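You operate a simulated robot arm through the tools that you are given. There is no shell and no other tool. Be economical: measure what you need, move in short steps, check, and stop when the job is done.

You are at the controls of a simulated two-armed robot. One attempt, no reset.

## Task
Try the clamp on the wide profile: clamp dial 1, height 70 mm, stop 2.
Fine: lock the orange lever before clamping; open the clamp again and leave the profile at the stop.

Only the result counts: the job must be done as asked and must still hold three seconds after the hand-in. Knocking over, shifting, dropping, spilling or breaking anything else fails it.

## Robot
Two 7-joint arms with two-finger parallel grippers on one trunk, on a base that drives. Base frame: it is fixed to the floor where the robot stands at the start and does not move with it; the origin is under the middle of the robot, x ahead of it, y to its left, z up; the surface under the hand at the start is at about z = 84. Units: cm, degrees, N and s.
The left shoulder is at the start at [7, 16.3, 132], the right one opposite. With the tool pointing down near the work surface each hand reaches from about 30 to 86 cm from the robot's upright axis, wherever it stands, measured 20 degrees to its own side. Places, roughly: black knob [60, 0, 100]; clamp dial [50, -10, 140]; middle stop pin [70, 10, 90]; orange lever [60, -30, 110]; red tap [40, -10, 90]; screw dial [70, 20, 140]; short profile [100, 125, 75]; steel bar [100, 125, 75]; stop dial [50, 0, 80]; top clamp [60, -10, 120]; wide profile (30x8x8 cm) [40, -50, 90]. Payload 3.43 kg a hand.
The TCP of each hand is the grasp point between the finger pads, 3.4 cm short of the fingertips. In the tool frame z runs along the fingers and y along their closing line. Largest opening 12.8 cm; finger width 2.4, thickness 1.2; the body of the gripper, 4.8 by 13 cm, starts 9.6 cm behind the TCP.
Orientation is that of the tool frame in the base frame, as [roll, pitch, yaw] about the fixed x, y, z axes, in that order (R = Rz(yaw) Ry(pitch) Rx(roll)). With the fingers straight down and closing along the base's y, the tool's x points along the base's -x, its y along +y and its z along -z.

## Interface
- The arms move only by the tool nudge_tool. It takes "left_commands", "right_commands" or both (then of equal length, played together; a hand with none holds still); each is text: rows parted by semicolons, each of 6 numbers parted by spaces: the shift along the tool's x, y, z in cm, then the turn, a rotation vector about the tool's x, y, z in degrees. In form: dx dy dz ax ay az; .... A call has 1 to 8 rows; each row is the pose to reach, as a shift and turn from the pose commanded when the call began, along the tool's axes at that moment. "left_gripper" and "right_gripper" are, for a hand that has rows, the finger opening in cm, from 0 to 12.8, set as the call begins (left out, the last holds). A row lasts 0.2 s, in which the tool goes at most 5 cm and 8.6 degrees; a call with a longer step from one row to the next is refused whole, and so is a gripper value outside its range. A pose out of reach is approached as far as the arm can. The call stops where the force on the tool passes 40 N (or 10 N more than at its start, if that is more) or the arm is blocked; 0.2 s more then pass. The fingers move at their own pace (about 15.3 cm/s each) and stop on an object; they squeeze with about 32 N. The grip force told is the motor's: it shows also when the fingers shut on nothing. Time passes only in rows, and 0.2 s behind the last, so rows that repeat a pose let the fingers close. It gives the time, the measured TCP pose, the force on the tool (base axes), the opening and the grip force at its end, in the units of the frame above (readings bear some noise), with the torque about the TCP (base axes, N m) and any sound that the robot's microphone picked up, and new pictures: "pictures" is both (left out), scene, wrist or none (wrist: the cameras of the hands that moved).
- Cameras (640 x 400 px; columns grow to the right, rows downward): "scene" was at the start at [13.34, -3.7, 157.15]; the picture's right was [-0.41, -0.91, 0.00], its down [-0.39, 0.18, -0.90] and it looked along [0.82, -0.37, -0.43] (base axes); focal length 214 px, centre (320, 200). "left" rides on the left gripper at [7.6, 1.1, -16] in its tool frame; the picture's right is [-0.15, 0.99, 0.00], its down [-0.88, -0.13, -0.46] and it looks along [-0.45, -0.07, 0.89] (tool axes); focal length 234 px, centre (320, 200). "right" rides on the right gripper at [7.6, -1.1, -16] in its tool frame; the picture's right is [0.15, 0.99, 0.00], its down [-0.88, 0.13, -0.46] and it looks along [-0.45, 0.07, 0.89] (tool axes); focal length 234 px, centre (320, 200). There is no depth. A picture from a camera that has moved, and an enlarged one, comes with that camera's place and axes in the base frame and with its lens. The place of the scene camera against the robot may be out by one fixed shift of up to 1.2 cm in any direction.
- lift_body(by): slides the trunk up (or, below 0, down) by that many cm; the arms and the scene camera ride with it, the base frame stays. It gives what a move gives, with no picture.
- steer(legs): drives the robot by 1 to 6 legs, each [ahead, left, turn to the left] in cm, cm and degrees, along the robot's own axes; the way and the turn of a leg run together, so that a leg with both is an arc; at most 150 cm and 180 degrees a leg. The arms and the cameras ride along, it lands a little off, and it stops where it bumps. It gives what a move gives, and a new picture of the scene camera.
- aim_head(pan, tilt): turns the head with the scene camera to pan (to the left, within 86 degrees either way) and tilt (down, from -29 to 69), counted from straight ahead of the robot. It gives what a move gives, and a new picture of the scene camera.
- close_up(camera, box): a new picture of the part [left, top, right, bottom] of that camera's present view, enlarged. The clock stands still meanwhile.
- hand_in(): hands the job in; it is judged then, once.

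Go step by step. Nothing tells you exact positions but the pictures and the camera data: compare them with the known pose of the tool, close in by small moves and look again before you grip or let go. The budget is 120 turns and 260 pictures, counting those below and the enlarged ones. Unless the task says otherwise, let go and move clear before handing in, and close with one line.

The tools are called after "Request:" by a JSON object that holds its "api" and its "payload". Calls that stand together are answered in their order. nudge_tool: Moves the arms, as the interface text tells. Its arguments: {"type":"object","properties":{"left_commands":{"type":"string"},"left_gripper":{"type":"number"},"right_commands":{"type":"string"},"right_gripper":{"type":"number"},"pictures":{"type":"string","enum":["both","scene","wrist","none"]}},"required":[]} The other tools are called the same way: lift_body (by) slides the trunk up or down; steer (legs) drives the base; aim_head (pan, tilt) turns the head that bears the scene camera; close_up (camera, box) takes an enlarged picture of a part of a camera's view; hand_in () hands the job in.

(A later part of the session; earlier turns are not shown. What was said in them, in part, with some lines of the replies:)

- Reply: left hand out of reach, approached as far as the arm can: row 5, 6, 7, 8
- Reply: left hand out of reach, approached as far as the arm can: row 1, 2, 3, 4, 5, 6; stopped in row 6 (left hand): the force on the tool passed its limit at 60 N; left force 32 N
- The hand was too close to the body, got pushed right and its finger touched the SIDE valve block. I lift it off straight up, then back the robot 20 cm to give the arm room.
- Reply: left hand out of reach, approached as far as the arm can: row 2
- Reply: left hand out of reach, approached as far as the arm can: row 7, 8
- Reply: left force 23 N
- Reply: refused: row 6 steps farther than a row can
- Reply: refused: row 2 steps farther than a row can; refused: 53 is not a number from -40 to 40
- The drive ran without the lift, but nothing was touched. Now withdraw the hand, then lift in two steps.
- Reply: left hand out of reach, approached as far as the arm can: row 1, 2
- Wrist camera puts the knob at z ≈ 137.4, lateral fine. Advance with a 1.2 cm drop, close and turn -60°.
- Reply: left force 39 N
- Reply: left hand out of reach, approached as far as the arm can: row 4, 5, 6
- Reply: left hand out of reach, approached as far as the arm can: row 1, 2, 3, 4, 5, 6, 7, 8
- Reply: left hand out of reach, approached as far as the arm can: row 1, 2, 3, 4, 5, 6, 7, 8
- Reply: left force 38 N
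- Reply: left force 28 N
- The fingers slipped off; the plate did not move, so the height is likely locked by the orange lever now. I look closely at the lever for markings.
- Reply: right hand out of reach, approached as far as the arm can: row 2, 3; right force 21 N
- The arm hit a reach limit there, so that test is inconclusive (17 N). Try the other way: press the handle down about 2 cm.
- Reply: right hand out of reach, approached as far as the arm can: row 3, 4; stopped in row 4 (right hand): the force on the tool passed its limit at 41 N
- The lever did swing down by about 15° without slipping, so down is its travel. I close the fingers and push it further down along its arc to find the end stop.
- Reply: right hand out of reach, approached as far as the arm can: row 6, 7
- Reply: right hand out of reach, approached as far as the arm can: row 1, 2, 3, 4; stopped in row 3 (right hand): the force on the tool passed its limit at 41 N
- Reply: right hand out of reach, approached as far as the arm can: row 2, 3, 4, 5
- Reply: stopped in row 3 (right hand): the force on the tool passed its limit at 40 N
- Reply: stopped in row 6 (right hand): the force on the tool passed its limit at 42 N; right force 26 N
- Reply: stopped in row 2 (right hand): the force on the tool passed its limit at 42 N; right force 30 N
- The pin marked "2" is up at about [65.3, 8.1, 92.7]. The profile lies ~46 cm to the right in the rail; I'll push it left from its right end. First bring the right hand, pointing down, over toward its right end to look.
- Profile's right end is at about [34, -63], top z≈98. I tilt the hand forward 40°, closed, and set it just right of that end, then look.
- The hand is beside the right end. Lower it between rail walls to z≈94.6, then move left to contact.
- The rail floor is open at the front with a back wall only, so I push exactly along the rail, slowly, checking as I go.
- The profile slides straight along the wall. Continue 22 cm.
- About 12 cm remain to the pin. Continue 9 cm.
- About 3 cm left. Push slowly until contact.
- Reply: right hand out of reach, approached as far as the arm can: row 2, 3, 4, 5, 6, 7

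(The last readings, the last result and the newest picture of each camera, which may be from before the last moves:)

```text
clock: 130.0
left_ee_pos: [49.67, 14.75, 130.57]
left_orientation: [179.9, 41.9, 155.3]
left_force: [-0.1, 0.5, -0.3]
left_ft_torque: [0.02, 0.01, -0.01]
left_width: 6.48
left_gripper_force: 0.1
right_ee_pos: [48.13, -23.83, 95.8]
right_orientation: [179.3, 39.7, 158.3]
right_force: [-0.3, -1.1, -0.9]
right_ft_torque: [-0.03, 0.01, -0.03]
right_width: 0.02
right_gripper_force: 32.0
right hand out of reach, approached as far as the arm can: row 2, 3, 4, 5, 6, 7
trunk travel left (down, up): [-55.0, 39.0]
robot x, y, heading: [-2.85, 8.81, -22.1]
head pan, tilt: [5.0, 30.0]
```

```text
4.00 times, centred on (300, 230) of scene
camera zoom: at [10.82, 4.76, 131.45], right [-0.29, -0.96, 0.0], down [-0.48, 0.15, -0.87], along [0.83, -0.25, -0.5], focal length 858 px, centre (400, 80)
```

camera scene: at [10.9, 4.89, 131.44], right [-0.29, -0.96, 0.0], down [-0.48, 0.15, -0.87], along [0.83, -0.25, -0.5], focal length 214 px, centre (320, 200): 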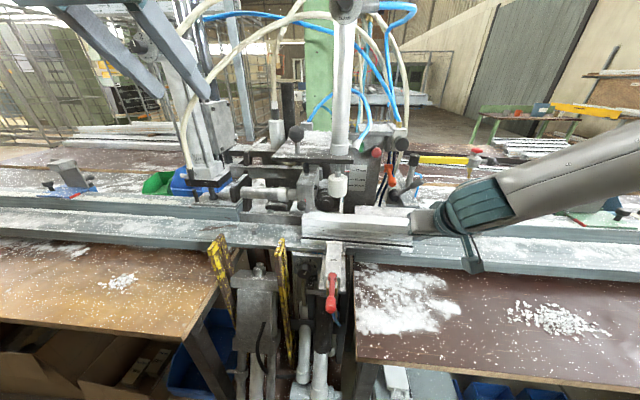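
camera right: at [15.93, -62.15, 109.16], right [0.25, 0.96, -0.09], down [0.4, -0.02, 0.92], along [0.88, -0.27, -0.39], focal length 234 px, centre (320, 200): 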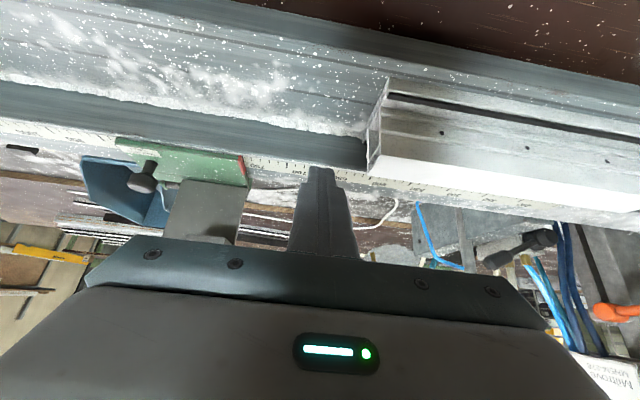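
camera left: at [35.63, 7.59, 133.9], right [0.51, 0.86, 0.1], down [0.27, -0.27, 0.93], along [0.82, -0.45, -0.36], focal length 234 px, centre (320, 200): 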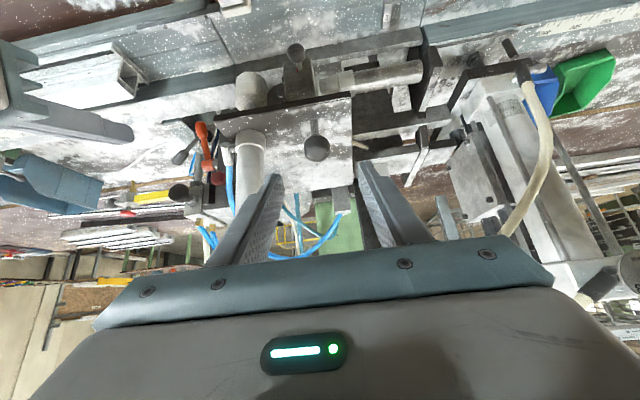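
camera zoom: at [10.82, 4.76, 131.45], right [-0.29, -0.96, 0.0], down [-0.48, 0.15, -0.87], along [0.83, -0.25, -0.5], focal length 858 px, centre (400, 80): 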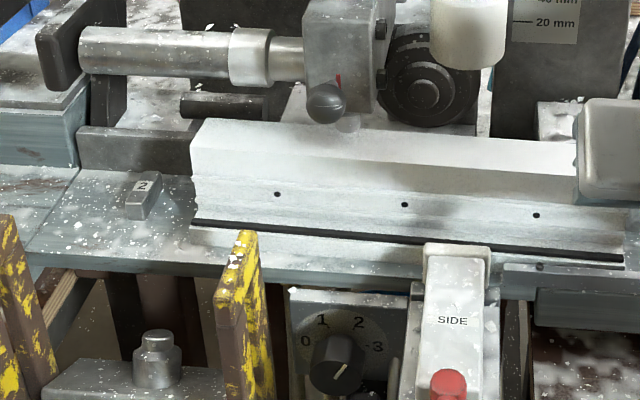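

The arm is at its sideways limit. I back the hand off, shift the robot 8 cm left, then finish the push.

Request:
{"api": "nudge_tool", "payload": {"right_commands": "0 -4 0 0 0 0; 0 -8 0 0 0 0; 0 -12.5 0 0 0 0", "pictures": "none"}}

Request:
{"api": "steer", "payload": {"legs": [[0, 8, 0]]}}

Request:
{"api": "close_up", "payload": {"camera": "right", "box": [220, 60, 540, 260]}}

```text
clock: 130.8
left_ee_pos: [49.4, 14.73, 130.59]
left_orientation: [179.9, 41.9, 155.4]
left_force: [0.3, 0.3, -0.3]
left_ft_torque: [0.02, -0.01, 0.0]
left_width: 6.51
left_gripper_force: 0.1
right_ee_pos: [43.76, -35.49, 95.56]
right_orientation: [179.3, 39.9, 158.2]
right_force: [-0.5, -0.4, -0.1]
right_ft_torque: [0.0, -0.01, 0.02]
right_width: 0.0
right_gripper_force: 32.3
trunk travel left (down, up): [-55.0, 39.0]
robot x, y, heading: [-2.14, 9.06, -22.0]
head pan, tilt: [5.0, 30.0]
```

```text
clock: 131.8
left_ee_pos: [52.58, 22.31, 130.52]
left_orientation: [180.0, 41.9, 155.3]
left_force: [-0.2, -0.2, 0.2]
left_ft_torque: [-0.01, -0.04, 0.01]
left_width: 6.53
left_gripper_force: 0.0
right_ee_pos: [46.9, -28.15, 95.49]
right_orientation: [179.5, 39.8, 158.5]
right_force: [0.6, -0.1, -0.1]
right_ft_torque: [-0.02, 0.02, -0.04]
right_width: 0.0
right_gripper_force: 32.0
trunk travel left (down, up): [-55.0, 39.0]
robot x, y, heading: [0.25, 16.84, -22.3]
head pan, tilt: [5.0, 30.0]
camera scene: at [13.85, 12.27, 131.45], right [-0.29, -0.96, 0.0], down [-0.48, 0.15, -0.87], along [0.83, -0.25, -0.5], focal length 214 px, centre (320, 200)
```

scene: 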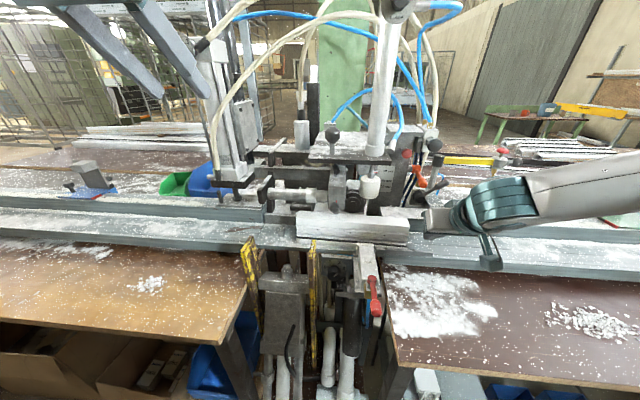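

```text
2.00 times, centred on (380, 160) of right
camera zoom: at [31.39, -23.34, 103.06], right [0.25, 0.96, -0.09], down [0.4, -0.02, 0.92], along [0.88, -0.27, -0.39], focal length 468 px, centre (200, 280)
```

zoom: 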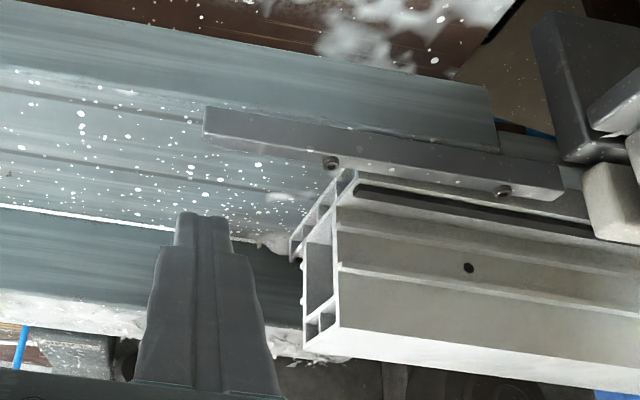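

Request:
{"api": "nudge_tool", "payload": {"right_commands": "0 2 0 0 0 0; -0.04 4 0.03 0 0 0; -0.06 4.8 0.04 0 0 0; -0.07 5.3 0.05 0 0 0; -0.08 5.8 0.06 0 0 0; -0.08 6.3 0.06 0 0 0; -0.09 6.7 0.07 0 0 0; -0.09 7.1 0.07 0 0 0", "pictures": "none"}}

Request:
{"api": "close_up", "payload": {"camera": "scene", "box": [230, 180, 390, 280]}}

```text
clock: 133.7
left_ee_pos: [52.5, 22.22, 130.63]
left_orientation: [180.0, 41.9, 155.3]
left_force: [-0.9, -0.6, -0.5]
left_ft_torque: [0.01, -0.02, 0.0]
left_width: 6.52
left_gripper_force: 0.0
right_ee_pos: [49.52, -21.63, 95.51]
right_orientation: [179.4, 39.8, 158.4]
right_force: [-0.3, -0.7, -0.3]
right_ft_torque: [0.02, -0.01, 0.0]
right_width: 0.0
right_gripper_force: 32.3
trunk travel left (down, up): [-55.0, 39.0]
robot x, y, heading: [0.36, 16.35, -22.0]
head pan, tilt: [5.0, 30.0]
```

```text
4.00 times, centred on (310, 230) of scene
camera zoom: at [13.82, 12.2, 131.45], right [-0.29, -0.96, 0.0], down [-0.48, 0.15, -0.87], along [0.83, -0.25, -0.5], focal length 858 px, centre (360, 80)
```

zoom: 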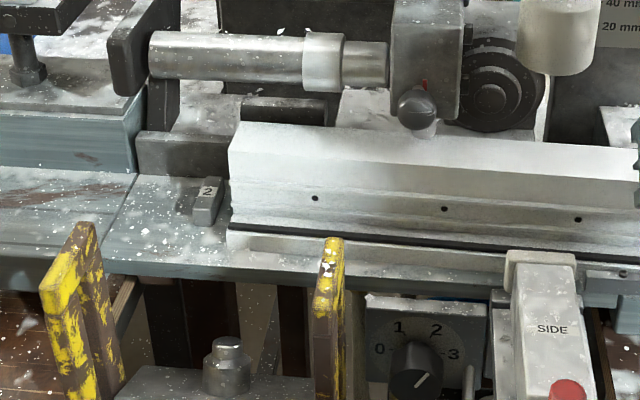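

A few mm remain. Push gently until it stops.

Request:
{"api": "nudge_tool", "payload": {"right_commands": "0 0.2 0 0 0 0; 0 0.4 0 0 0 0; 0 0.6 0 0 0 0; 0 0.8 0 0 0 0; 0 0.9 0 0 0 0; 0 1 0 0 0 0", "pictures": "none"}}

Request:
{"api": "close_up", "payload": {"camera": "scene", "box": [260, 205, 320, 242]}}

```text
clock: 135.1
left_ee_pos: [52.5, 22.15, 130.57]
left_orientation: [179.9, 41.8, 155.3]
left_force: [-0.6, 0.3, -1.2]
left_ft_torque: [0.01, 0.0, -0.03]
left_width: 6.51
left_gripper_force: 0.1
right_ee_pos: [49.79, -20.59, 95.6]
right_orientation: [179.4, 39.9, 158.4]
right_force: [-0.6, -1.5, 0.6]
right_ft_torque: [-0.02, -0.01, -0.03]
right_width: 0.0
right_gripper_force: 32.4
trunk travel left (down, up): [-55.0, 39.0]
robot x, y, heading: [0.6, 16.38, -22.3]
head pan, tilt: [5.0, 30.0]
```

```text
10.67 times, centred on (290, 224) of scene
camera zoom: at [13.81, 12.2, 131.45], right [-0.29, -0.96, 0.0], down [-0.48, 0.15, -0.87], along [0.83, -0.25, -0.5], focal length 2288 px, centre (640, -51)
```

zoom: 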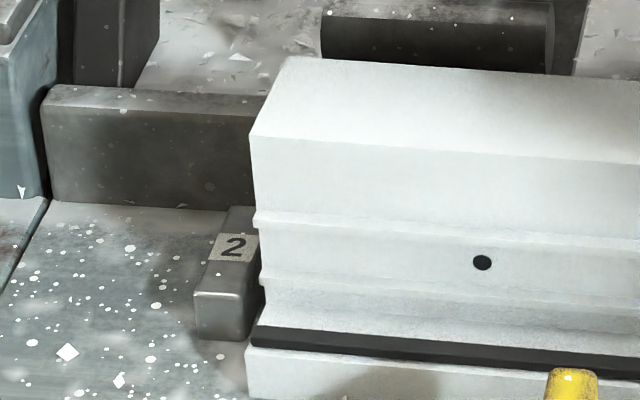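

Request:
{"api": "nudge_tool", "payload": {"right_commands": "0 0.2 0 0 0 0; 0 0.4 0 0 0 0; 0 0.6 0 0 0 0; 0 0.8 0 0 0 0; 0 1 0 0 0 0; 0 1.2 0 0 0 0", "pictures": "none"}}

Request:
{"api": "close_up", "payload": {"camera": "scene", "box": [260, 205, 320, 242]}}

```text
clock: 136.4
left_ee_pos: [52.39, 21.97, 130.7]
left_orientation: [179.8, 41.8, 155.1]
left_force: [1.1, -0.2, -0.1]
left_ft_torque: [-0.01, -0.01, 0.0]
left_width: 6.5
left_gripper_force: 0.0
right_ee_pos: [50.17, -19.91, 95.8]
right_orientation: [179.4, 39.9, 158.0]
right_force: [-8.7, -17.8, 5.9]
right_ft_torque: [-0.21, 0.05, -0.21]
right_width: 0.01
right_gripper_force: 31.9
trunk travel left (down, up): [-55.0, 39.0]
robot x, y, heading: [0.8, 16.79, -22.3]
head pan, tilt: [5.0, 30.0]
```

```text
10.67 times, centred on (290, 224) of scene
camera zoom: at [13.63, 11.93, 131.47], right [-0.3, -0.96, 0.0], down [-0.48, 0.15, -0.87], along [0.83, -0.25, -0.5], focal length 2288 px, centre (640, -51)
```

zoom: 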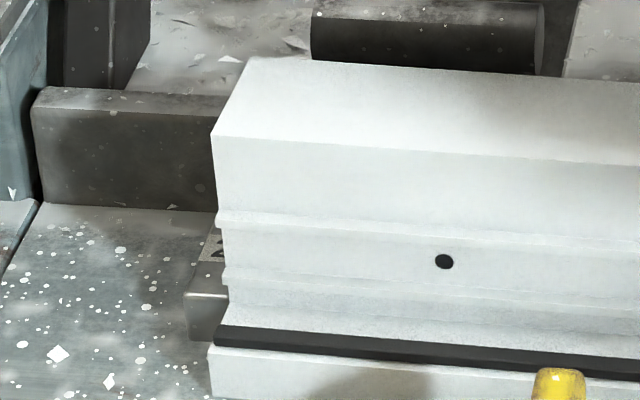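

20 N of contact: the profile is against the stop. Back the hand off and up, then recheck.

Request:
{"api": "nudge_tool", "payload": {"right_commands": "0 -2 0 0 0 0; 0 -5 0 0 0 0; -1.5 -8 -3 0 0 0; -4 -10 -6 0 0 0; -6.4 -12 -9 0 0 0; -8 -13 -12 0 0 0", "pictures": "wrist"}}

Request:
{"api": "close_up", "payload": {"camera": "scene", "box": [250, 170, 450, 295]}}

Request:
{"api": "close_up", "payload": {"camera": "left", "box": [140, 0, 380, 150]}}

```text
clock: 137.8
left_ee_pos: [52.4, 22.29, 130.62]
left_orientation: [-180.0, 42.0, 155.4]
left_force: [-0.3, -0.9, -0.6]
left_ft_torque: [0.01, -0.05, -0.03]
left_width: 6.51
left_gripper_force: 0.1
right_ee_pos: [43.98, -31.08, 110.04]
right_orientation: [179.5, 39.9, 158.4]
right_force: [0.2, 0.9, 0.5]
right_ft_torque: [-0.03, -0.01, 0.01]
right_width: 0.0
right_gripper_force: 31.5
trunk travel left (down, up): [-55.0, 39.0]
robot x, y, heading: [0.93, 16.63, -22.1]
head pan, tilt: [5.0, 30.0]
camera right: at [28.54, -26.33, 117.54], right [0.25, 0.96, -0.09], down [0.4, -0.02, 0.92], along [0.88, -0.27, -0.39], focal length 234 px, centre (320, 200)
```

right: 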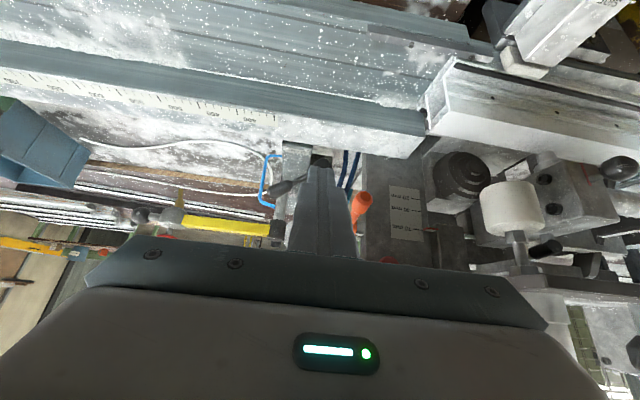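

```text
3.20 times, centred on (350, 232) of scene
camera zoom: at [13.72, 12.3, 131.46], right [-0.29, -0.96, 0.0], down [-0.48, 0.15, -0.87], along [0.83, -0.25, -0.5], focal length 686 px, centre (224, 96)
```

zoom: 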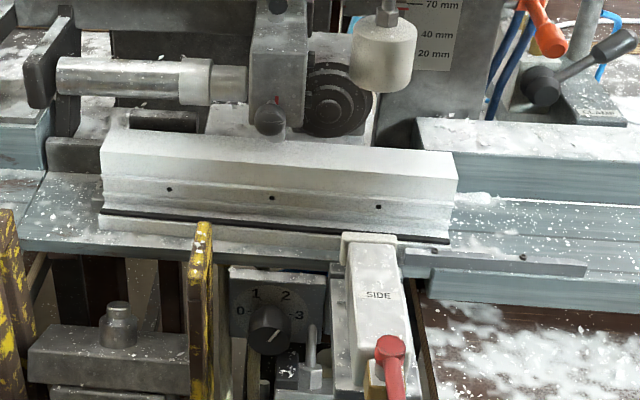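

```text
2.67 times, centred on (260, 75) of left
camera zoom: at [38.11, 30.1, 137.53], right [0.51, 0.85, 0.1], down [0.26, -0.26, 0.93], along [0.82, -0.45, -0.36], focal length 624 px, centre (480, 533)
```

zoom: 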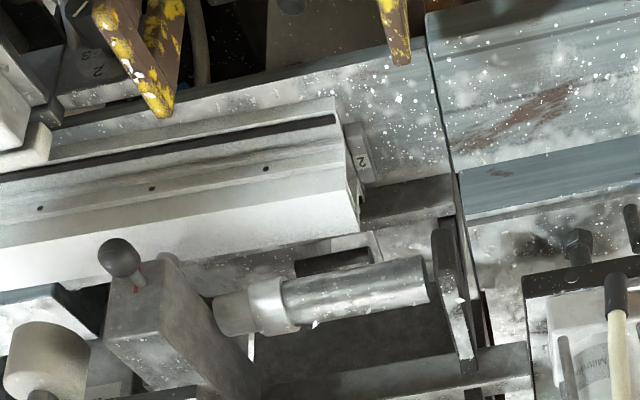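

The profile's left end touches pin 2. Now the CLAMP lever; look closely at it.

Request:
{"api": "close_up", "payload": {"camera": "right", "box": [240, 130, 340, 192]}}

Request:
{"api": "close_up", "payload": {"camera": "scene", "box": [390, 165, 470, 215]}}

```text
6.40 times, centred on (290, 161) of right
camera zoom: at [28.54, -26.33, 117.54], right [0.25, 0.96, -0.09], down [0.4, -0.02, 0.92], along [0.88, -0.27, -0.39], focal length 1499 px, centre (512, 450)
```

zoom: 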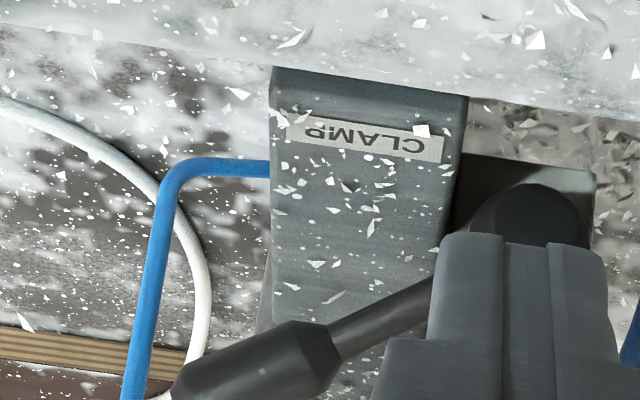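

```text
8.00 times, centred on (430, 190) of scene
camera zoom: at [13.72, 12.3, 131.46], right [-0.29, -0.96, 0.0], down [-0.48, 0.15, -0.87], along [0.83, -0.25, -0.5], focal length 1716 px, centre (-560, 280)
```

zoom: 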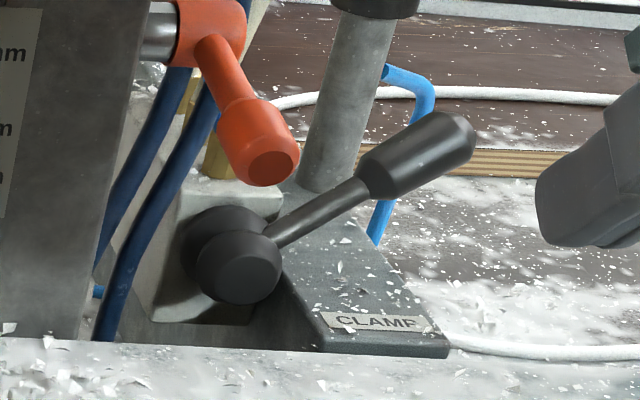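

The CLAMP lever's hub faces up-front at about 45°, bulb at ≈[62.6, -44.6, 100]. I reposition the base 6 cm ahead and 6 cm right, with both hands pulled back a bit.

Request:
{"api": "nudge_tool", "payload": {"left_commands": "2.3 0 -2.3 0 0 0; 4.6 0 -4.6 0 0 0; 7 0 -7 0 0 0", "right_commands": "-0.5 0 -2 0 1.7 0; -1 0 -4 0 3.4 0; -1 0 -4 0 5 0", "pictures": "none"}}

Request:
{"api": "steer", "payload": {"legs": [[6, -6, 0]]}}

Request:
{"api": "close_up", "payload": {"camera": "right", "box": [200, 60, 440, 210]}}

```text
clock: 138.7
left_ee_pos: [43.6, 26.64, 131.1]
left_orientation: [-180.0, 41.9, 155.3]
left_force: [1.0, 0.7, 0.2]
left_ft_torque: [-0.04, -0.02, -0.03]
left_width: 6.53
left_gripper_force: 0.0
right_ee_pos: [42.34, -30.66, 113.76]
right_orientation: [179.5, 34.9, 158.5]
right_force: [-0.8, -0.3, -0.2]
right_ft_torque: [0.03, -0.02, 0.02]
right_width: 0.0
right_gripper_force: 32.1
trunk travel left (down, up): [-55.0, 39.0]
robot x, y, heading: [1.22, 16.56, -22.0]
head pan, tilt: [5.0, 30.0]
```

```text
clock: 139.7
left_ee_pos: [46.99, 18.76, 131.02]
left_orientation: [179.8, 41.9, 155.2]
left_force: [0.6, 0.4, 0.7]
left_ft_torque: [0.03, 0.01, -0.03]
left_width: 6.48
left_gripper_force: 0.0
right_ee_pos: [45.9, -38.29, 113.57]
right_orientation: [179.4, 34.8, 158.4]
right_force: [-0.3, 0.1, -1.3]
right_ft_torque: [0.02, 0.04, 0.0]
right_width: 0.0
right_gripper_force: 31.9
trunk travel left (down, up): [-55.0, 39.0]
robot x, y, heading: [3.72, 9.09, -22.4]
head pan, tilt: [5.0, 30.0]
camera scene: at [17.19, 4.45, 131.45], right [-0.29, -0.96, 0.0], down [-0.48, 0.15, -0.87], along [0.83, -0.25, -0.5], focal length 214 px, centre (320, 200)
```

scene: 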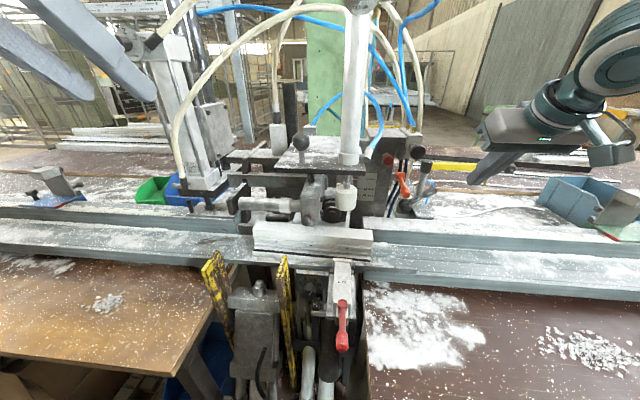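

```text
2.67 times, centred on (320, 135) of right
camera zoom: at [31.06, -33.79, 122.49], right [0.25, 0.97, -0.08], down [0.48, -0.05, 0.88], along [0.84, -0.25, -0.47], focal length 624 px, centre (320, 373)
```

zoom: 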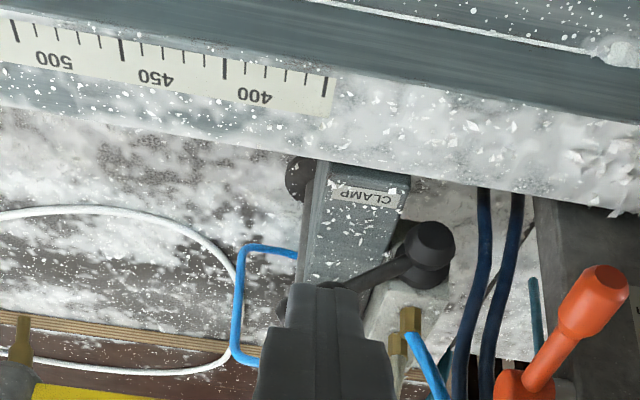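

Set the right hand to 45° tilt, roll it +52° so the fingers straddle the handle, and stop ~12 cm from the bulb.

Request:
{"api": "nudge_tool", "payload": {"right_commands": "-1.5 0.2 2.8 0 -5 0; -3 0.3 5.6 0 -10 0; -4.5 0.5 8.4 0 -10 0", "right_gripper": 5, "pictures": "none"}}

Request:
{"api": "nudge_tool", "payload": {"right_commands": "0 0 0 0 0 7.5; 0 0 0 0 0 15; 0 0 0 0 0 22.5; 0 0 0 0 0 30; 0 0 0 0 0 37.5; 0 0 0 0 0 45; 0 0 0 0 0 52; 0 0 0 0 0 52", "pictures": "both"}}

Request:
{"api": "close_up", "payload": {"camera": "right", "box": [200, 60, 440, 210]}}

```text
clock: 140.5
left_ee_pos: [47.18, 18.77, 131.0]
left_orientation: [180.0, 41.7, 155.4]
left_force: [0.6, -0.7, 0.6]
left_ft_torque: [0.01, 0.03, -0.02]
left_width: 6.5
left_gripper_force: 0.0
right_ee_pos: [54.04, -41.02, 109.1]
right_orientation: [179.4, 44.8, 158.3]
right_force: [0.8, -0.5, 0.2]
right_ft_torque: [0.01, 0.04, -0.03]
right_width: 5.0
right_gripper_force: 0.2
trunk travel left (down, up): [-55.0, 39.0]
robot x, y, heading: [3.79, 8.96, -22.0]
head pan, tilt: [5.0, 30.0]
```

```text
clock: 142.3
left_ee_pos: [46.95, 18.81, 131.07]
left_orientation: [180.0, 41.9, 155.3]
left_force: [-0.3, 0.5, 0.7]
left_ft_torque: [0.02, 0.0, -0.03]
left_width: 6.51
left_gripper_force: 0.0
right_ee_pos: [54.02, -40.81, 109.21]
right_orientation: [141.7, 25.4, 97.6]
right_force: [-0.5, 0.3, 0.1]
right_ft_torque: [0.04, 0.02, 0.03]
right_width: 5.0
right_gripper_force: 0.1
trunk travel left (down, up): [-55.0, 39.0]
robot x, y, heading: [3.85, 8.97, -22.1]
head pan, tilt: [5.0, 30.0]
camera scene: at [17.16, 4.49, 131.45], right [-0.29, -0.96, 0.0], down [-0.48, 0.15, -0.87], along [0.83, -0.25, -0.5], focal length 214 px, centre (320, 200)
camera right: at [41.58, -30.38, 116.85], right [0.72, 0.49, 0.49], down [-0.1, -0.63, 0.77], along [0.69, -0.6, -0.4], focal length 234 px, centre (320, 200)
```

scene: 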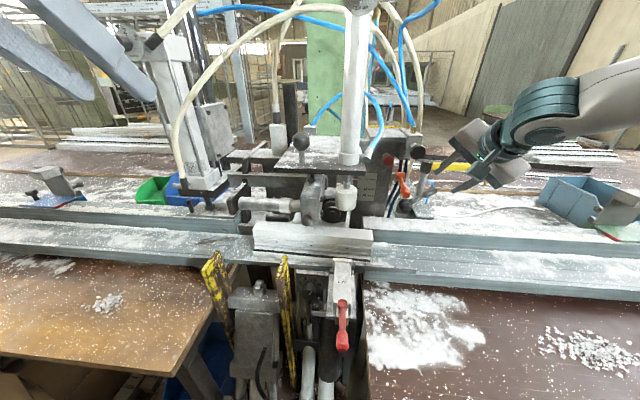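
right: 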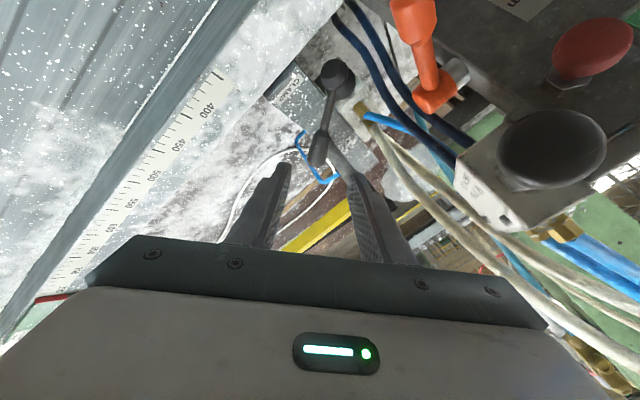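

```text
2.67 times, centred on (320, 135) of right
camera zoom: at [41.58, -30.38, 116.85], right [0.72, 0.49, 0.49], down [-0.1, -0.63, 0.77], along [0.69, -0.6, -0.4], focal length 624 px, centre (320, 373)
```

zoom: 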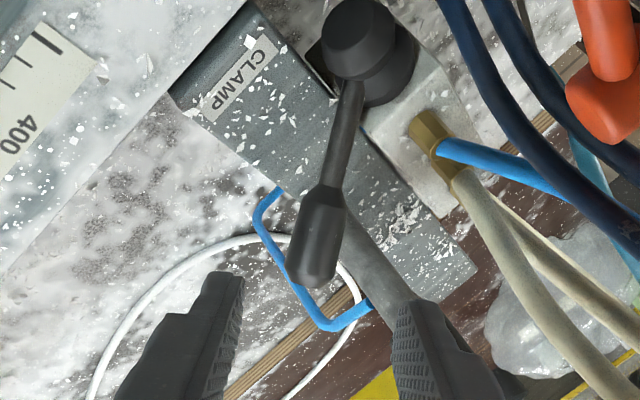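

The handle is aligned between the fingers. Advance 11.5 cm and close on the bulb.

Request:
{"api": "nudge_tool", "payload": {"right_commands": "-0.2 0 3 0 0 0; -0.3 0 6 0 0 0; -0.3 0 9 0 0 0; -0.3 0 11.5 0 0 0; -0.3 0 11.5 0 0 0", "pictures": "none"}}

Request:
{"api": "nudge_tool", "payload": {"right_commands": "0 0 0 0 0 0; 0 0 0 0 0 0; 0 0 0 0 0 0", "right_gripper": 0.5, "pictures": "none"}}

Request:
{"api": "close_up", "payload": {"camera": "right", "box": [200, 60, 440, 210]}}

```text
clock: 143.5
left_ee_pos: [46.88, 18.8, 131.2]
left_orientation: [-179.9, 42.0, 155.3]
left_force: [-0.8, -0.1, 0.7]
left_ft_torque: [0.0, 0.01, -0.01]
left_width: 6.5
left_gripper_force: 0.1
right_ee_pos: [61.52, -44.12, 101.12]
right_orientation: [141.6, 25.4, 97.7]
right_force: [-0.4, 0.2, 0.0]
right_ft_torque: [0.01, 0.01, 0.03]
right_width: 5.02
right_gripper_force: 0.0
trunk travel left (down, up): [-55.0, 39.0]
robot x, y, heading: [4.1, 8.76, -22.0]
head pan, tilt: [5.0, 30.0]
```

```text
clock: 144.3
left_ee_pos: [46.91, 18.65, 131.12]
left_orientation: [179.9, 41.9, 155.2]
left_force: [0.7, 0.6, -0.3]
left_ft_torque: [0.0, -0.03, 0.01]
left_width: 6.52
left_gripper_force: 0.0
right_ee_pos: [61.48, -44.21, 101.0]
right_orientation: [141.6, 25.3, 97.6]
right_force: [-4.7, 0.2, -4.9]
right_ft_torque: [0.86, -0.34, -0.58]
right_width: 2.47
right_gripper_force: 44.8
trunk travel left (down, up): [-55.0, 39.0]
robot x, y, heading: [3.57, 8.9, -22.1]
head pan, tilt: [5.0, 30.0]
```

```text
2.67 times, centred on (320, 135) of right
camera zoom: at [49.16, -33.75, 108.7], right [0.72, 0.49, 0.49], down [-0.1, -0.63, 0.77], along [0.69, -0.6, -0.4], focal length 624 px, centre (320, 373)
```

zoom: 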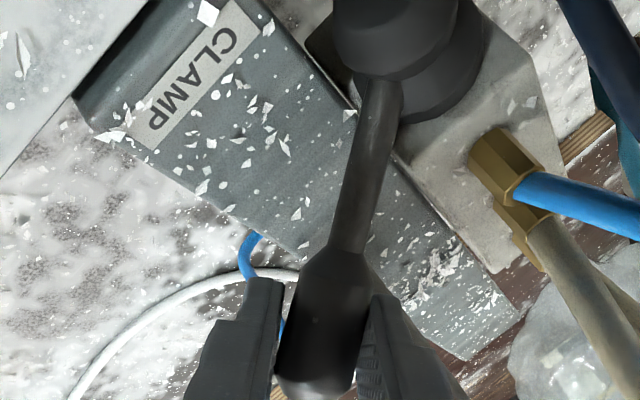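

The bulb is held. Try swinging the lever 15° downward (clockwise seen from the front).

Request:
{"api": "nudge_tool", "payload": {"right_commands": "0.1 -1.13 0 0 0 7.5; 0.37 -2.24 0 0 0 15; 0.37 -2.24 0 0 0 15", "pictures": "none"}}

Request:
{"api": "close_up", "payload": {"camera": "right", "box": [200, 60, 440, 210]}}

```text
clock: 145.0
left_ee_pos: [46.69, 18.99, 131.23]
left_orientation: [179.9, 42.1, 155.5]
left_force: [-0.3, -0.4, 0.1]
left_ft_torque: [0.04, 0.02, 0.01]
left_width: 6.5
left_gripper_force: 0.0
right_ee_pos: [60.26, -43.91, 101.09]
right_orientation: [136.0, 15.8, 86.2]
right_force: [-5.5, 10.0, 14.2]
right_ft_torque: [0.04, 0.2, 0.81]
right_width: 2.4
right_gripper_force: 44.9
trunk travel left (down, up): [-55.0, 39.0]
robot x, y, heading: [3.73, 9.27, -21.9]
head pan, tilt: [5.0, 30.0]
stopped in row 3 (right hand): the force on the tool passed its limit at 42 N (the readings are from after the stop); the commanded pose is now the measured one
```

```text
2.67 times, centred on (320, 135) of right
camera zoom: at [49.03, -32.88, 109.42], right [0.73, 0.28, 0.62], down [-0.27, -0.72, 0.64], along [0.63, -0.64, -0.45], focal length 624 px, centre (320, 373)
```

zoom: 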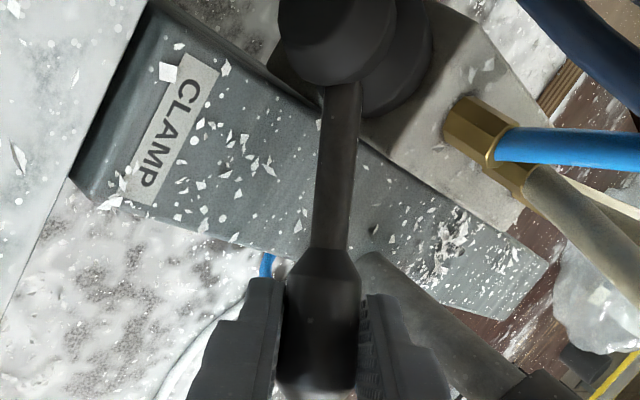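

Pressing down is resisted (lever pushes back up). Try the other way: swing it up.

Request:
{"api": "nudge_tool", "payload": {"right_commands": "0.08 1.21 0 0 0 -8; 0.34 2.4 0 0 0 -16; 0.75 3.54 0 0 0 -24; 1.3 4.61 0 0 0 -32; 1.3 4.61 0 0 0 -32", "pictures": "scene"}}

Request:
{"api": "close_up", "payload": {"camera": "right", "box": [200, 60, 440, 210]}}

```text
clock: 145.7
left_ee_pos: [47.06, 18.62, 131.07]
left_orientation: [179.9, 41.9, 155.3]
left_force: [0.1, -0.1, -0.6]
left_ft_torque: [0.01, 0.03, -0.01]
left_width: 6.47
left_gripper_force: 0.0
right_ee_pos: [61.46, -44.2, 101.07]
right_orientation: [143.4, 27.2, 100.1]
right_force: [-5.6, -7.4, -4.1]
right_ft_torque: [1.18, -0.13, -0.28]
right_width: 2.61
right_gripper_force: 44.4
trunk travel left (down, up): [-55.0, 39.0]
robot x, y, heading: [4.5, 9.18, -22.1]
head pan, tilt: [5.0, 30.0]
stopped in row 3 (right hand): the force on the tool passed its limit at 46 N (the readings are from after the stop); the commanded pose is now the measured one
camera scene: at [17.2, 4.43, 131.46], right [-0.29, -0.96, 0.0], down [-0.48, 0.15, -0.87], along [0.83, -0.26, -0.5], focal length 214 px, centre (320, 200)
```

scene: 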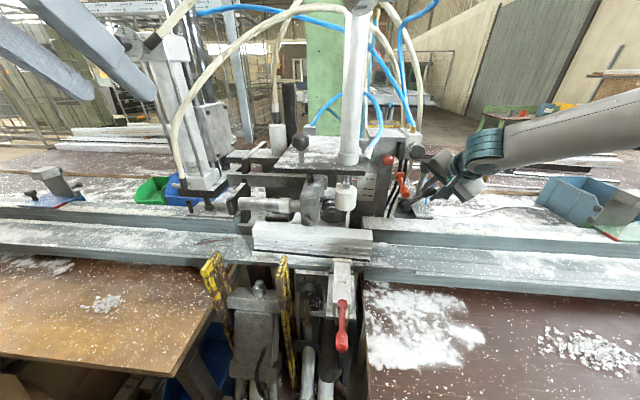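

```text
2.67 times, centred on (320, 135) of right
camera zoom: at [49.06, -33.92, 108.56], right [0.71, 0.53, 0.46], down [-0.06, -0.6, 0.8], along [0.7, -0.6, -0.4], focal length 624 px, centre (320, 373)
```

zoom: 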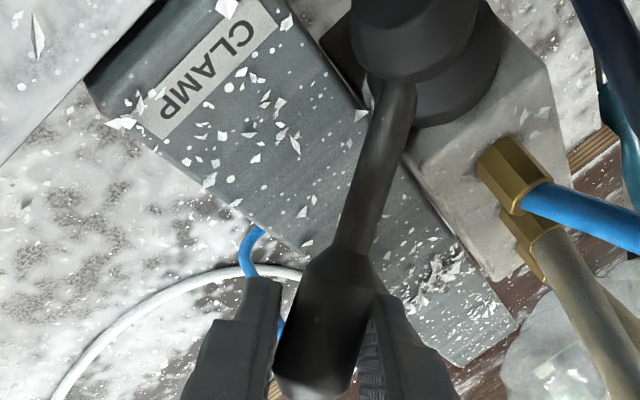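

Both attempts let the bulb move only front-to-back, with the original place as one end stop. So the lever seems to swing toward me about an upright axis; I pull the bulb about 2.5 cm toward me to test.

Request:
{"api": "nudge_tool", "payload": {"right_commands": "0.25 -0.55 -0.6 0 0 0; 0.5 -1.1 -1.2 0 0 0; 0.74 -1.65 -1.76 0 0 0; 0.74 -1.65 -1.76 0 0 0", "pictures": "none"}}

Request:
{"api": "close_up", "payload": {"camera": "right", "box": [200, 60, 440, 210]}}

Request:
{"api": "close_up", "payload": {"camera": "scene", "box": [310, 130, 470, 230]}}

```text
clock: 146.7
left_ee_pos: [47.21, 18.69, 130.99]
left_orientation: [180.0, 41.8, 155.4]
left_force: [0.1, 0.3, 0.0]
left_ft_torque: [-0.01, 0.03, 0.01]
left_width: 6.51
left_gripper_force: 0.0
right_ee_pos: [59.55, -43.6, 101.22]
right_orientation: [143.1, 27.2, 100.4]
right_force: [23.2, -10.4, 5.7]
right_ft_torque: [-0.33, -1.11, -1.8]
right_width: 2.94
right_gripper_force: 45.3
trunk travel left (down, up): [-55.0, 39.0]
robot x, y, heading: [4.12, 8.82, -22.1]
head pan, tilt: [5.0, 30.0]
```

```text
2.67 times, centred on (320, 135) of right
camera zoom: at [46.93, -33.4, 108.74], right [0.71, 0.54, 0.46], down [-0.06, -0.6, 0.8], along [0.71, -0.59, -0.39], focal length 624 px, centre (320, 373)
```

zoom: 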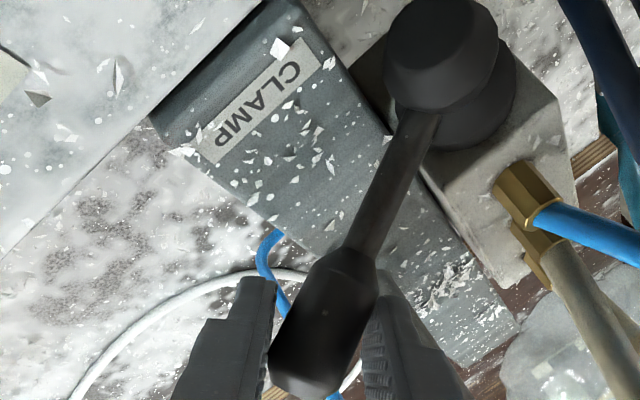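

```text
4.00 times, centred on (390, 180) of scene
camera zoom: at [17.47, 4.39, 131.43], right [-0.29, -0.96, 0.0], down [-0.48, 0.15, -0.86], along [0.83, -0.25, -0.5], focal length 858 px, centre (40, 280)
```

zoom: 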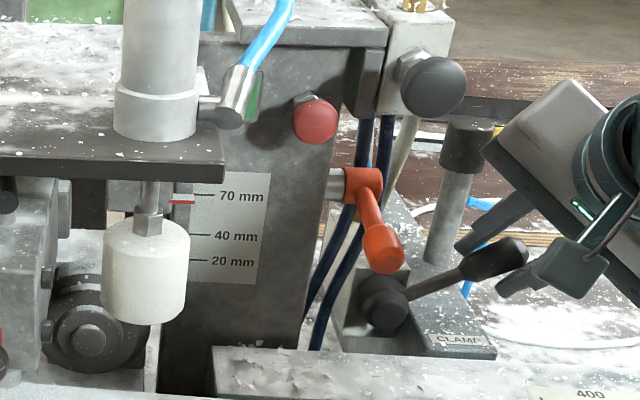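

It does swing toward me about an upright axis (16° so far). Continue along that arc by another 24°, turning the hand with it.

Request:
{"api": "nudge_tool", "payload": {"right_commands": "0.53 -0.51 -0.72 3.2 -4.6 5.7; 1.17 -0.9 -1.41 6.5 -9.2 11.4; 1.88 -1.2 -2.05 9.7 -13.8 17; 1.88 -1.2 -2.05 9.7 -13.8 17", "pictures": "none"}}

Request:
{"api": "close_up", "payload": {"camera": "scene", "box": [310, 130, 470, 230]}}

Request:
{"api": "close_up", "payload": {"camera": "right", "box": [200, 60, 440, 210]}}

```text
clock: 147.7
left_ee_pos: [47.33, 18.78, 130.96]
left_orientation: [-180.0, 41.8, 155.4]
left_force: [-0.9, -0.3, 0.1]
left_ft_torque: [0.02, -0.03, -0.02]
left_width: 6.5
left_gripper_force: 0.2
right_ee_pos: [57.16, -41.85, 101.46]
right_orientation: [141.3, 27.9, 75.7]
right_force: [31.7, -7.3, 16.0]
right_ft_torque: [1.03, -1.45, 0.22]
right_width: 2.87
right_gripper_force: 44.8
trunk travel left (down, up): [-55.0, 39.0]
robot x, y, heading: [4.08, 8.88, -21.9]
head pan, tilt: [5.0, 30.0]
```

```text
4.00 times, centred on (390, 180) of scene
camera zoom: at [17.52, 4.48, 131.43], right [-0.29, -0.96, 0.0], down [-0.48, 0.15, -0.86], along [0.83, -0.25, -0.5], focal length 858 px, centre (40, 280)
```

zoom: 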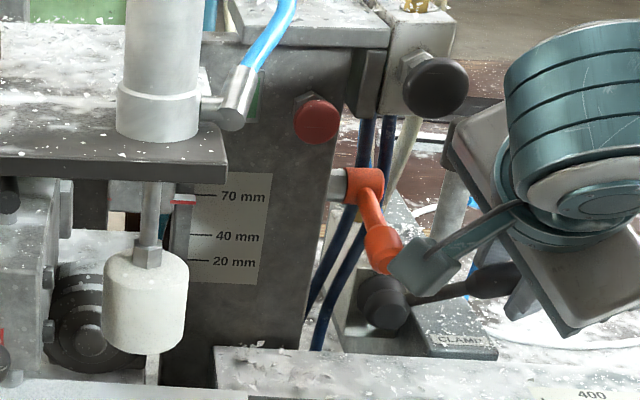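

```text
2.67 times, centred on (320, 135) of right
camera zoom: at [49.5, -27.26, 108.33], right [0.85, 0.21, 0.48], down [-0.32, -0.51, 0.8], along [0.42, -0.83, -0.37], focal length 624 px, centre (320, 373)
```

zoom: 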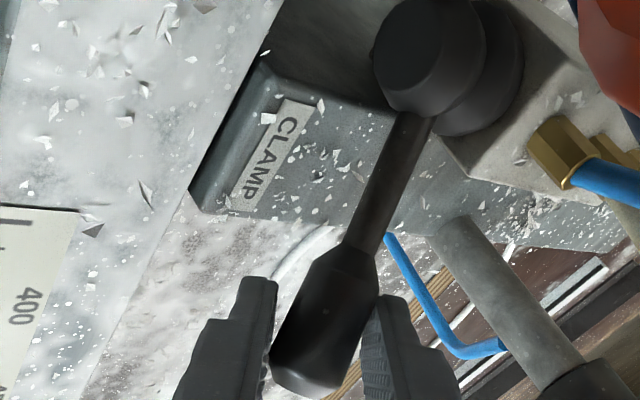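

The clamp foot has started to come down. I hold still a moment and look again.

Request:
{"api": "nudge_tool", "payload": {"right_commands": "0 0 0 0 0 0; 0 0 0 0 0 0; 0 0 0 0 0 0; 0 0 0 0 0 0; 0 0 0 0 0 0", "pictures": "none"}}

Request:
{"api": "close_up", "payload": {"camera": "scene", "box": [270, 140, 430, 240]}}

```text
clock: 148.9
left_ee_pos: [47.23, 18.8, 131.03]
left_orientation: [-179.9, 41.8, 155.6]
left_force: [0.5, -0.4, -0.4]
left_ft_torque: [0.02, 0.0, -0.02]
left_width: 6.49
left_gripper_force: 0.1
right_ee_pos: [56.98, -41.8, 101.27]
right_orientation: [141.4, 28.0, 75.7]
right_force: [36.0, -4.6, 20.2]
right_ft_torque: [0.62, -1.39, -0.12]
right_width: 2.87
right_gripper_force: 44.6
trunk travel left (down, up): [-55.0, 39.0]
robot x, y, heading: [4.16, 9.01, -21.8]
head pan, tilt: [5.0, 30.0]
```

```text
4.00 times, centred on (350, 190) of scene
camera zoom: at [17.54, 4.58, 131.42], right [-0.29, -0.96, 0.0], down [-0.48, 0.15, -0.86], along [0.83, -0.25, -0.5], focal length 858 px, centre (200, 240)
```

zoom: 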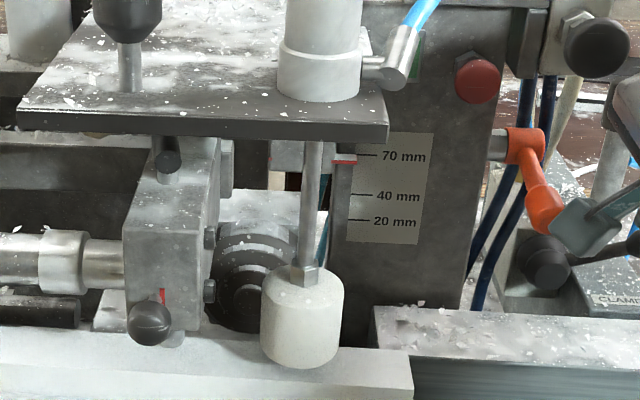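

The foot is coming down onto the profile. I wait one more second and check that it has seated.

Request:
{"api": "nudge_tool", "payload": {"right_commands": "0 0 0 0 0 0; 0 0 0 0 0 0; 0 0 0 0 0 0; 0 0 0 0 0 0; 0 0 0 0 0 0; 0 0 0 0 0 0; 0 0 0 0 0 0", "pictures": "none"}}

Request:
{"api": "close_up", "payload": {"camera": "scene", "box": [270, 160, 430, 260]}}

Request:
{"api": "close_up", "payload": {"camera": "left", "box": [100, 40, 340, 190]}}

```text
clock: 150.5
left_ee_pos: [47.35, 18.93, 131.0]
left_orientation: [-179.8, 41.8, 155.5]
left_force: [0.5, 0.1, 0.4]
left_ft_torque: [-0.02, -0.01, 0.0]
left_width: 6.47
left_gripper_force: 0.2
right_ee_pos: [57.1, -41.98, 101.41]
right_orientation: [141.3, 27.9, 75.7]
right_force: [36.1, -3.2, 21.0]
right_ft_torque: [0.31, -1.33, -0.37]
right_width: 2.89
right_gripper_force: 44.6
trunk travel left (down, up): [-55.0, 39.0]
robot x, y, heading: [4.08, 8.59, -22.2]
head pan, tilt: [5.0, 30.0]
```

```text
4.00 times, centred on (350, 210) of scene
camera zoom: at [17.55, 4.59, 131.42], right [-0.29, -0.96, 0.0], down [-0.48, 0.15, -0.86], along [0.83, -0.25, -0.5], focal length 858 px, centre (200, 160)
```

zoom: 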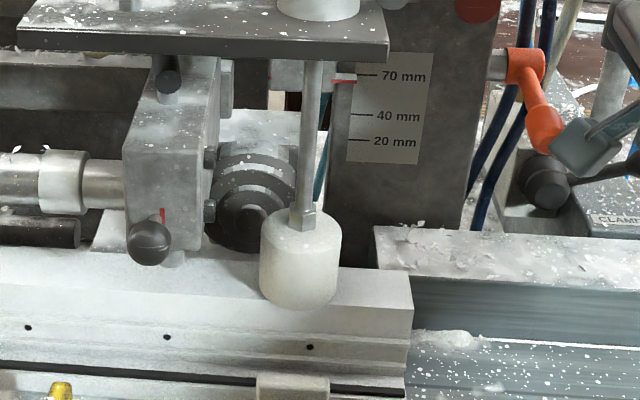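

```text
2.67 times, centred on (220, 115) of left
camera zoom: at [32.99, 26.66, 137.97], right [0.51, 0.85, 0.1], down [0.27, -0.26, 0.93], along [0.82, -0.45, -0.36], focal length 624 px, centre (587, 427)
```

zoom: 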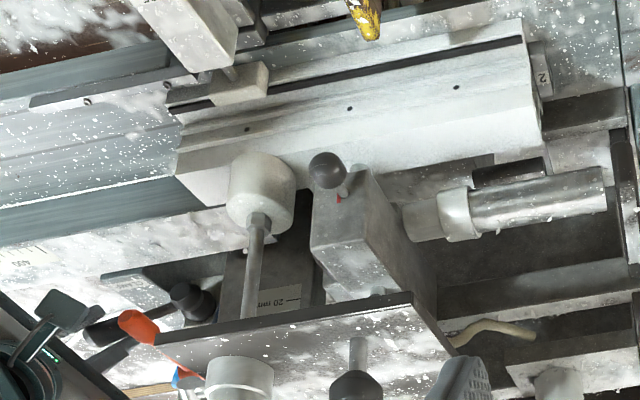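

The foot sits on the profile: clamped. Now open the clamp again by swinging the lever back to its original stop.

Request:
{"api": "nudge_tool", "payload": {"right_commands": "-0.41 0.58 0.71 -3.2 4.6 -5.7; -0.72 1.25 1.42 -6.5 9.2 -11.4; -0.89 1.98 2.12 -9.7 13.8 -17; -0.94 2.76 2.78 -12.9 18.5 -22.7; -0.86 3.58 3.4 -16.2 23.1 -28.4; -0.86 3.58 3.4 -16.2 23.1 -28.4", "pictures": "none"}}

Request:
{"api": "nudge_tool", "payload": {"right_commands": "0 0 0 0 0 0; 0 0 0 0 0 0; 0 0 0 0 0 0; 0 0 0 0 0 0", "pictures": "none"}}

Request:
{"api": "close_up", "payload": {"camera": "scene", "box": [270, 140, 430, 240]}}

Request:
{"api": "close_up", "payload": {"camera": "right", "box": [200, 60, 440, 210]}}

```text
clock: 151.9
left_ee_pos: [46.82, 18.5, 131.15]
left_orientation: [179.8, 41.9, 155.2]
left_force: [0.0, -0.4, 0.1]
left_ft_torque: [-0.02, -0.03, 0.01]
left_width: 6.5
left_gripper_force: 0.1
right_ee_pos: [61.13, -44.43, 101.32]
right_orientation: [143.8, 26.7, 116.4]
right_force: [6.8, -24.4, 25.6]
right_ft_torque: [0.64, -0.82, -0.82]
right_width: 2.95
right_gripper_force: 44.7
trunk travel left (down, up): [-55.0, 39.0]
robot x, y, heading: [4.06, 9.28, -22.1]
head pan, tilt: [5.0, 30.0]
```

```text
clock: 152.9
left_ee_pos: [46.72, 18.57, 131.24]
left_orientation: [179.8, 42.0, 155.3]
left_force: [-0.6, 0.4, -0.5]
left_ft_torque: [0.01, -0.02, -0.01]
left_width: 6.49
left_gripper_force: 0.1
right_ee_pos: [61.1, -44.36, 101.46]
right_orientation: [143.9, 26.6, 116.5]
right_force: [3.9, -27.9, 24.9]
right_ft_torque: [0.58, -0.57, -0.63]
right_width: 2.97
right_gripper_force: 45.2
trunk travel left (down, up): [-55.0, 39.0]
robot x, y, heading: [3.96, 8.89, -22.1]
head pan, tilt: [5.0, 30.0]
```

```text
4.00 times, centred on (350, 190) of scene
camera zoom: at [16.97, 4.25, 131.47], right [-0.29, -0.96, 0.0], down [-0.48, 0.15, -0.87], along [0.83, -0.25, -0.5], focal length 858 px, centre (200, 240)
```

zoom: 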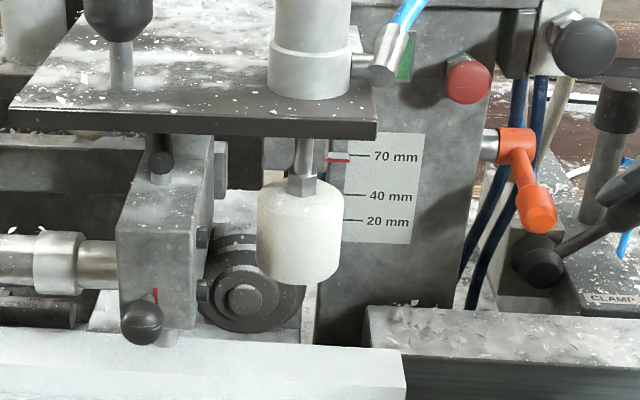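

```text
2.67 times, centred on (320, 135) of right
camera zoom: at [46.37, -38.01, 109.09], right [0.54, 0.71, 0.46], down [0.12, -0.6, 0.79], along [0.83, -0.38, -0.41], focal length 624 px, centre (320, 373)
```

zoom: 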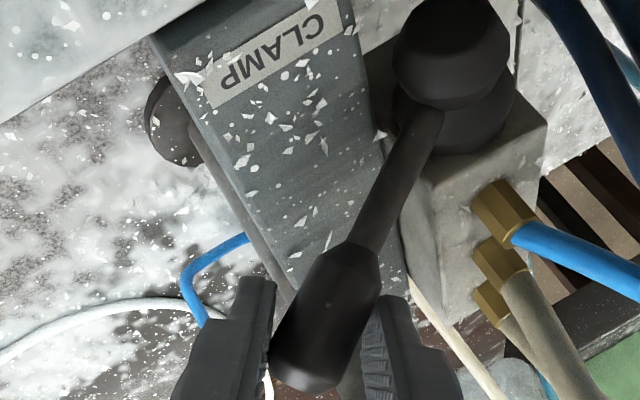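

The foot is up again: clamp open. Release the lever and withdraw the right hand.

Request:
{"api": "nudge_tool", "payload": {"right_commands": "0 0 0 0 0 0; 0 0 0 0 0 0; 0 0 -4 0 0 0; 0 0 -8 0 0 0; 0 0 -12 0 0 0; 0 0 -16 0 0 0", "right_gripper": 5.5, "pictures": "scene"}}

Request:
{"api": "close_up", "payload": {"camera": "scene", "box": [310, 130, 470, 230]}}

Request:
{"api": "close_up", "payload": {"camera": "left", "box": [100, 40, 340, 190]}}

```text
clock: 154.3
left_ee_pos: [46.73, 18.85, 131.17]
left_orientation: [179.8, 41.9, 155.3]
left_force: [-0.5, -0.1, 0.2]
left_ft_torque: [-0.05, -0.01, 0.01]
left_width: 6.52
left_gripper_force: 0.1
right_ee_pos: [49.91, -43.09, 112.91]
right_orientation: [144.1, 26.6, 116.9]
right_force: [-0.4, -0.3, 0.5]
right_ft_torque: [0.0, -0.04, -0.01]
right_width: 5.5
right_gripper_force: 0.1
trunk travel left (down, up): [-55.0, 39.0]
robot x, y, heading: [3.73, 8.9, -21.9]
head pan, tilt: [5.0, 30.0]
camera scene: at [16.98, 4.53, 131.47], right [-0.29, -0.96, 0.0], down [-0.48, 0.15, -0.87], along [0.83, -0.25, -0.5], focal length 214 px, centre (320, 200)
```

scene: 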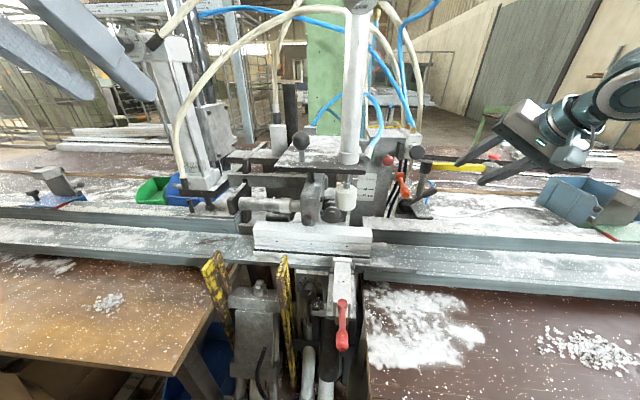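

```text
4.00 times, centred on (390, 180) of scene
camera zoom: at [16.98, 4.53, 131.47], right [-0.29, -0.96, 0.0], down [-0.48, 0.15, -0.87], along [0.83, -0.25, -0.5], focal length 858 px, centre (40, 280)
```

zoom: 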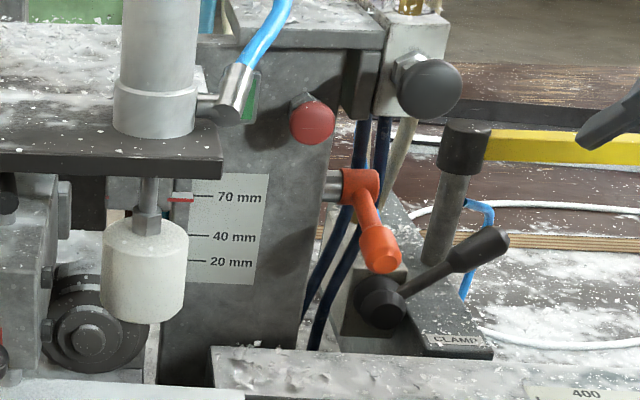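

```text
2.67 times, centred on (220, 115) of left
camera zoom: at [32.38, 26.6, 138.12], right [0.51, 0.85, 0.1], down [0.26, -0.26, 0.93], along [0.82, -0.45, -0.36], focal length 624 px, centre (587, 427)
```

zoom: 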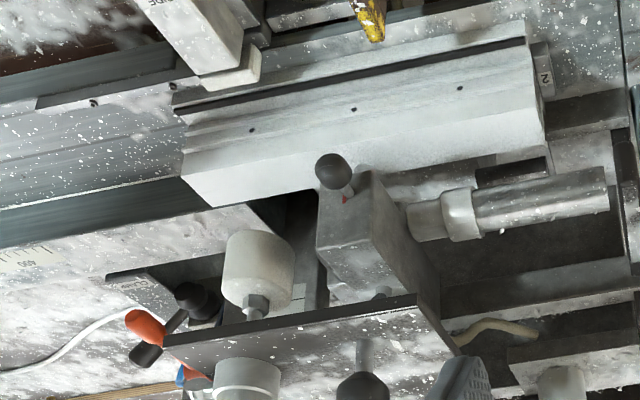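

Clamp lever is back at its open stop, foot up, marker at 70, orange lever locked, profile against pin 2. I back both hands well clear and take a final look.

Request:
{"api": "nudge_tool", "payload": {"right_commands": "0 0 -4 0 0 0; 0 0 -8 0 0 0; 0 0 -12 0 0 0; 0 0 -12 0 0 0; 0 0 -12 0 0 0", "pictures": "none"}}

Request:
{"api": "close_up", "payload": {"camera": "scene", "box": [230, 200, 390, 300]}}

```text
clock: 155.5
left_ee_pos: [47.0, 18.76, 131.11]
left_orientation: [180.0, 41.9, 155.3]
left_force: [0.0, -0.5, -0.1]
left_ft_torque: [0.01, -0.01, 0.02]
left_width: 6.52
left_gripper_force: 0.0
right_ee_pos: [41.8, -42.38, 121.4]
right_orientation: [144.3, 26.5, 116.7]
right_force: [0.4, -0.2, -0.7]
right_ft_torque: [0.01, -0.02, -0.03]
right_width: 5.49
right_gripper_force: 0.0
trunk travel left (down, up): [-55.0, 39.0]
robot x, y, heading: [3.99, 8.77, -22.1]
head pan, tilt: [5.0, 30.0]
```

```text
4.00 times, centred on (310, 250) of scene
camera zoom: at [17.16, 4.47, 131.45], right [-0.29, -0.96, 0.0], down [-0.48, 0.15, -0.87], along [0.83, -0.25, -0.5], focal length 858 px, centre (360, 0)
```

zoom: 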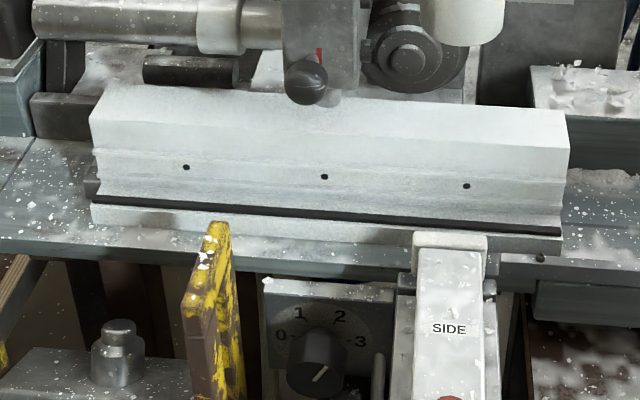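

Everything is in place: stop dial on 2, clamp dial on 1, height at 70 mm, lever locked, clamp open, and the profile at the stop. I hand in.

Request:
{"api": "hand_in", "payload": {}}

```text
The job is handed in.
```

I tried the clamp on the wide profile with the clamp dial on 1, the height at 70 mm and stop 2. The orange lever was locked before clamping; the clamp is open again and the profile is against stop pin 2.
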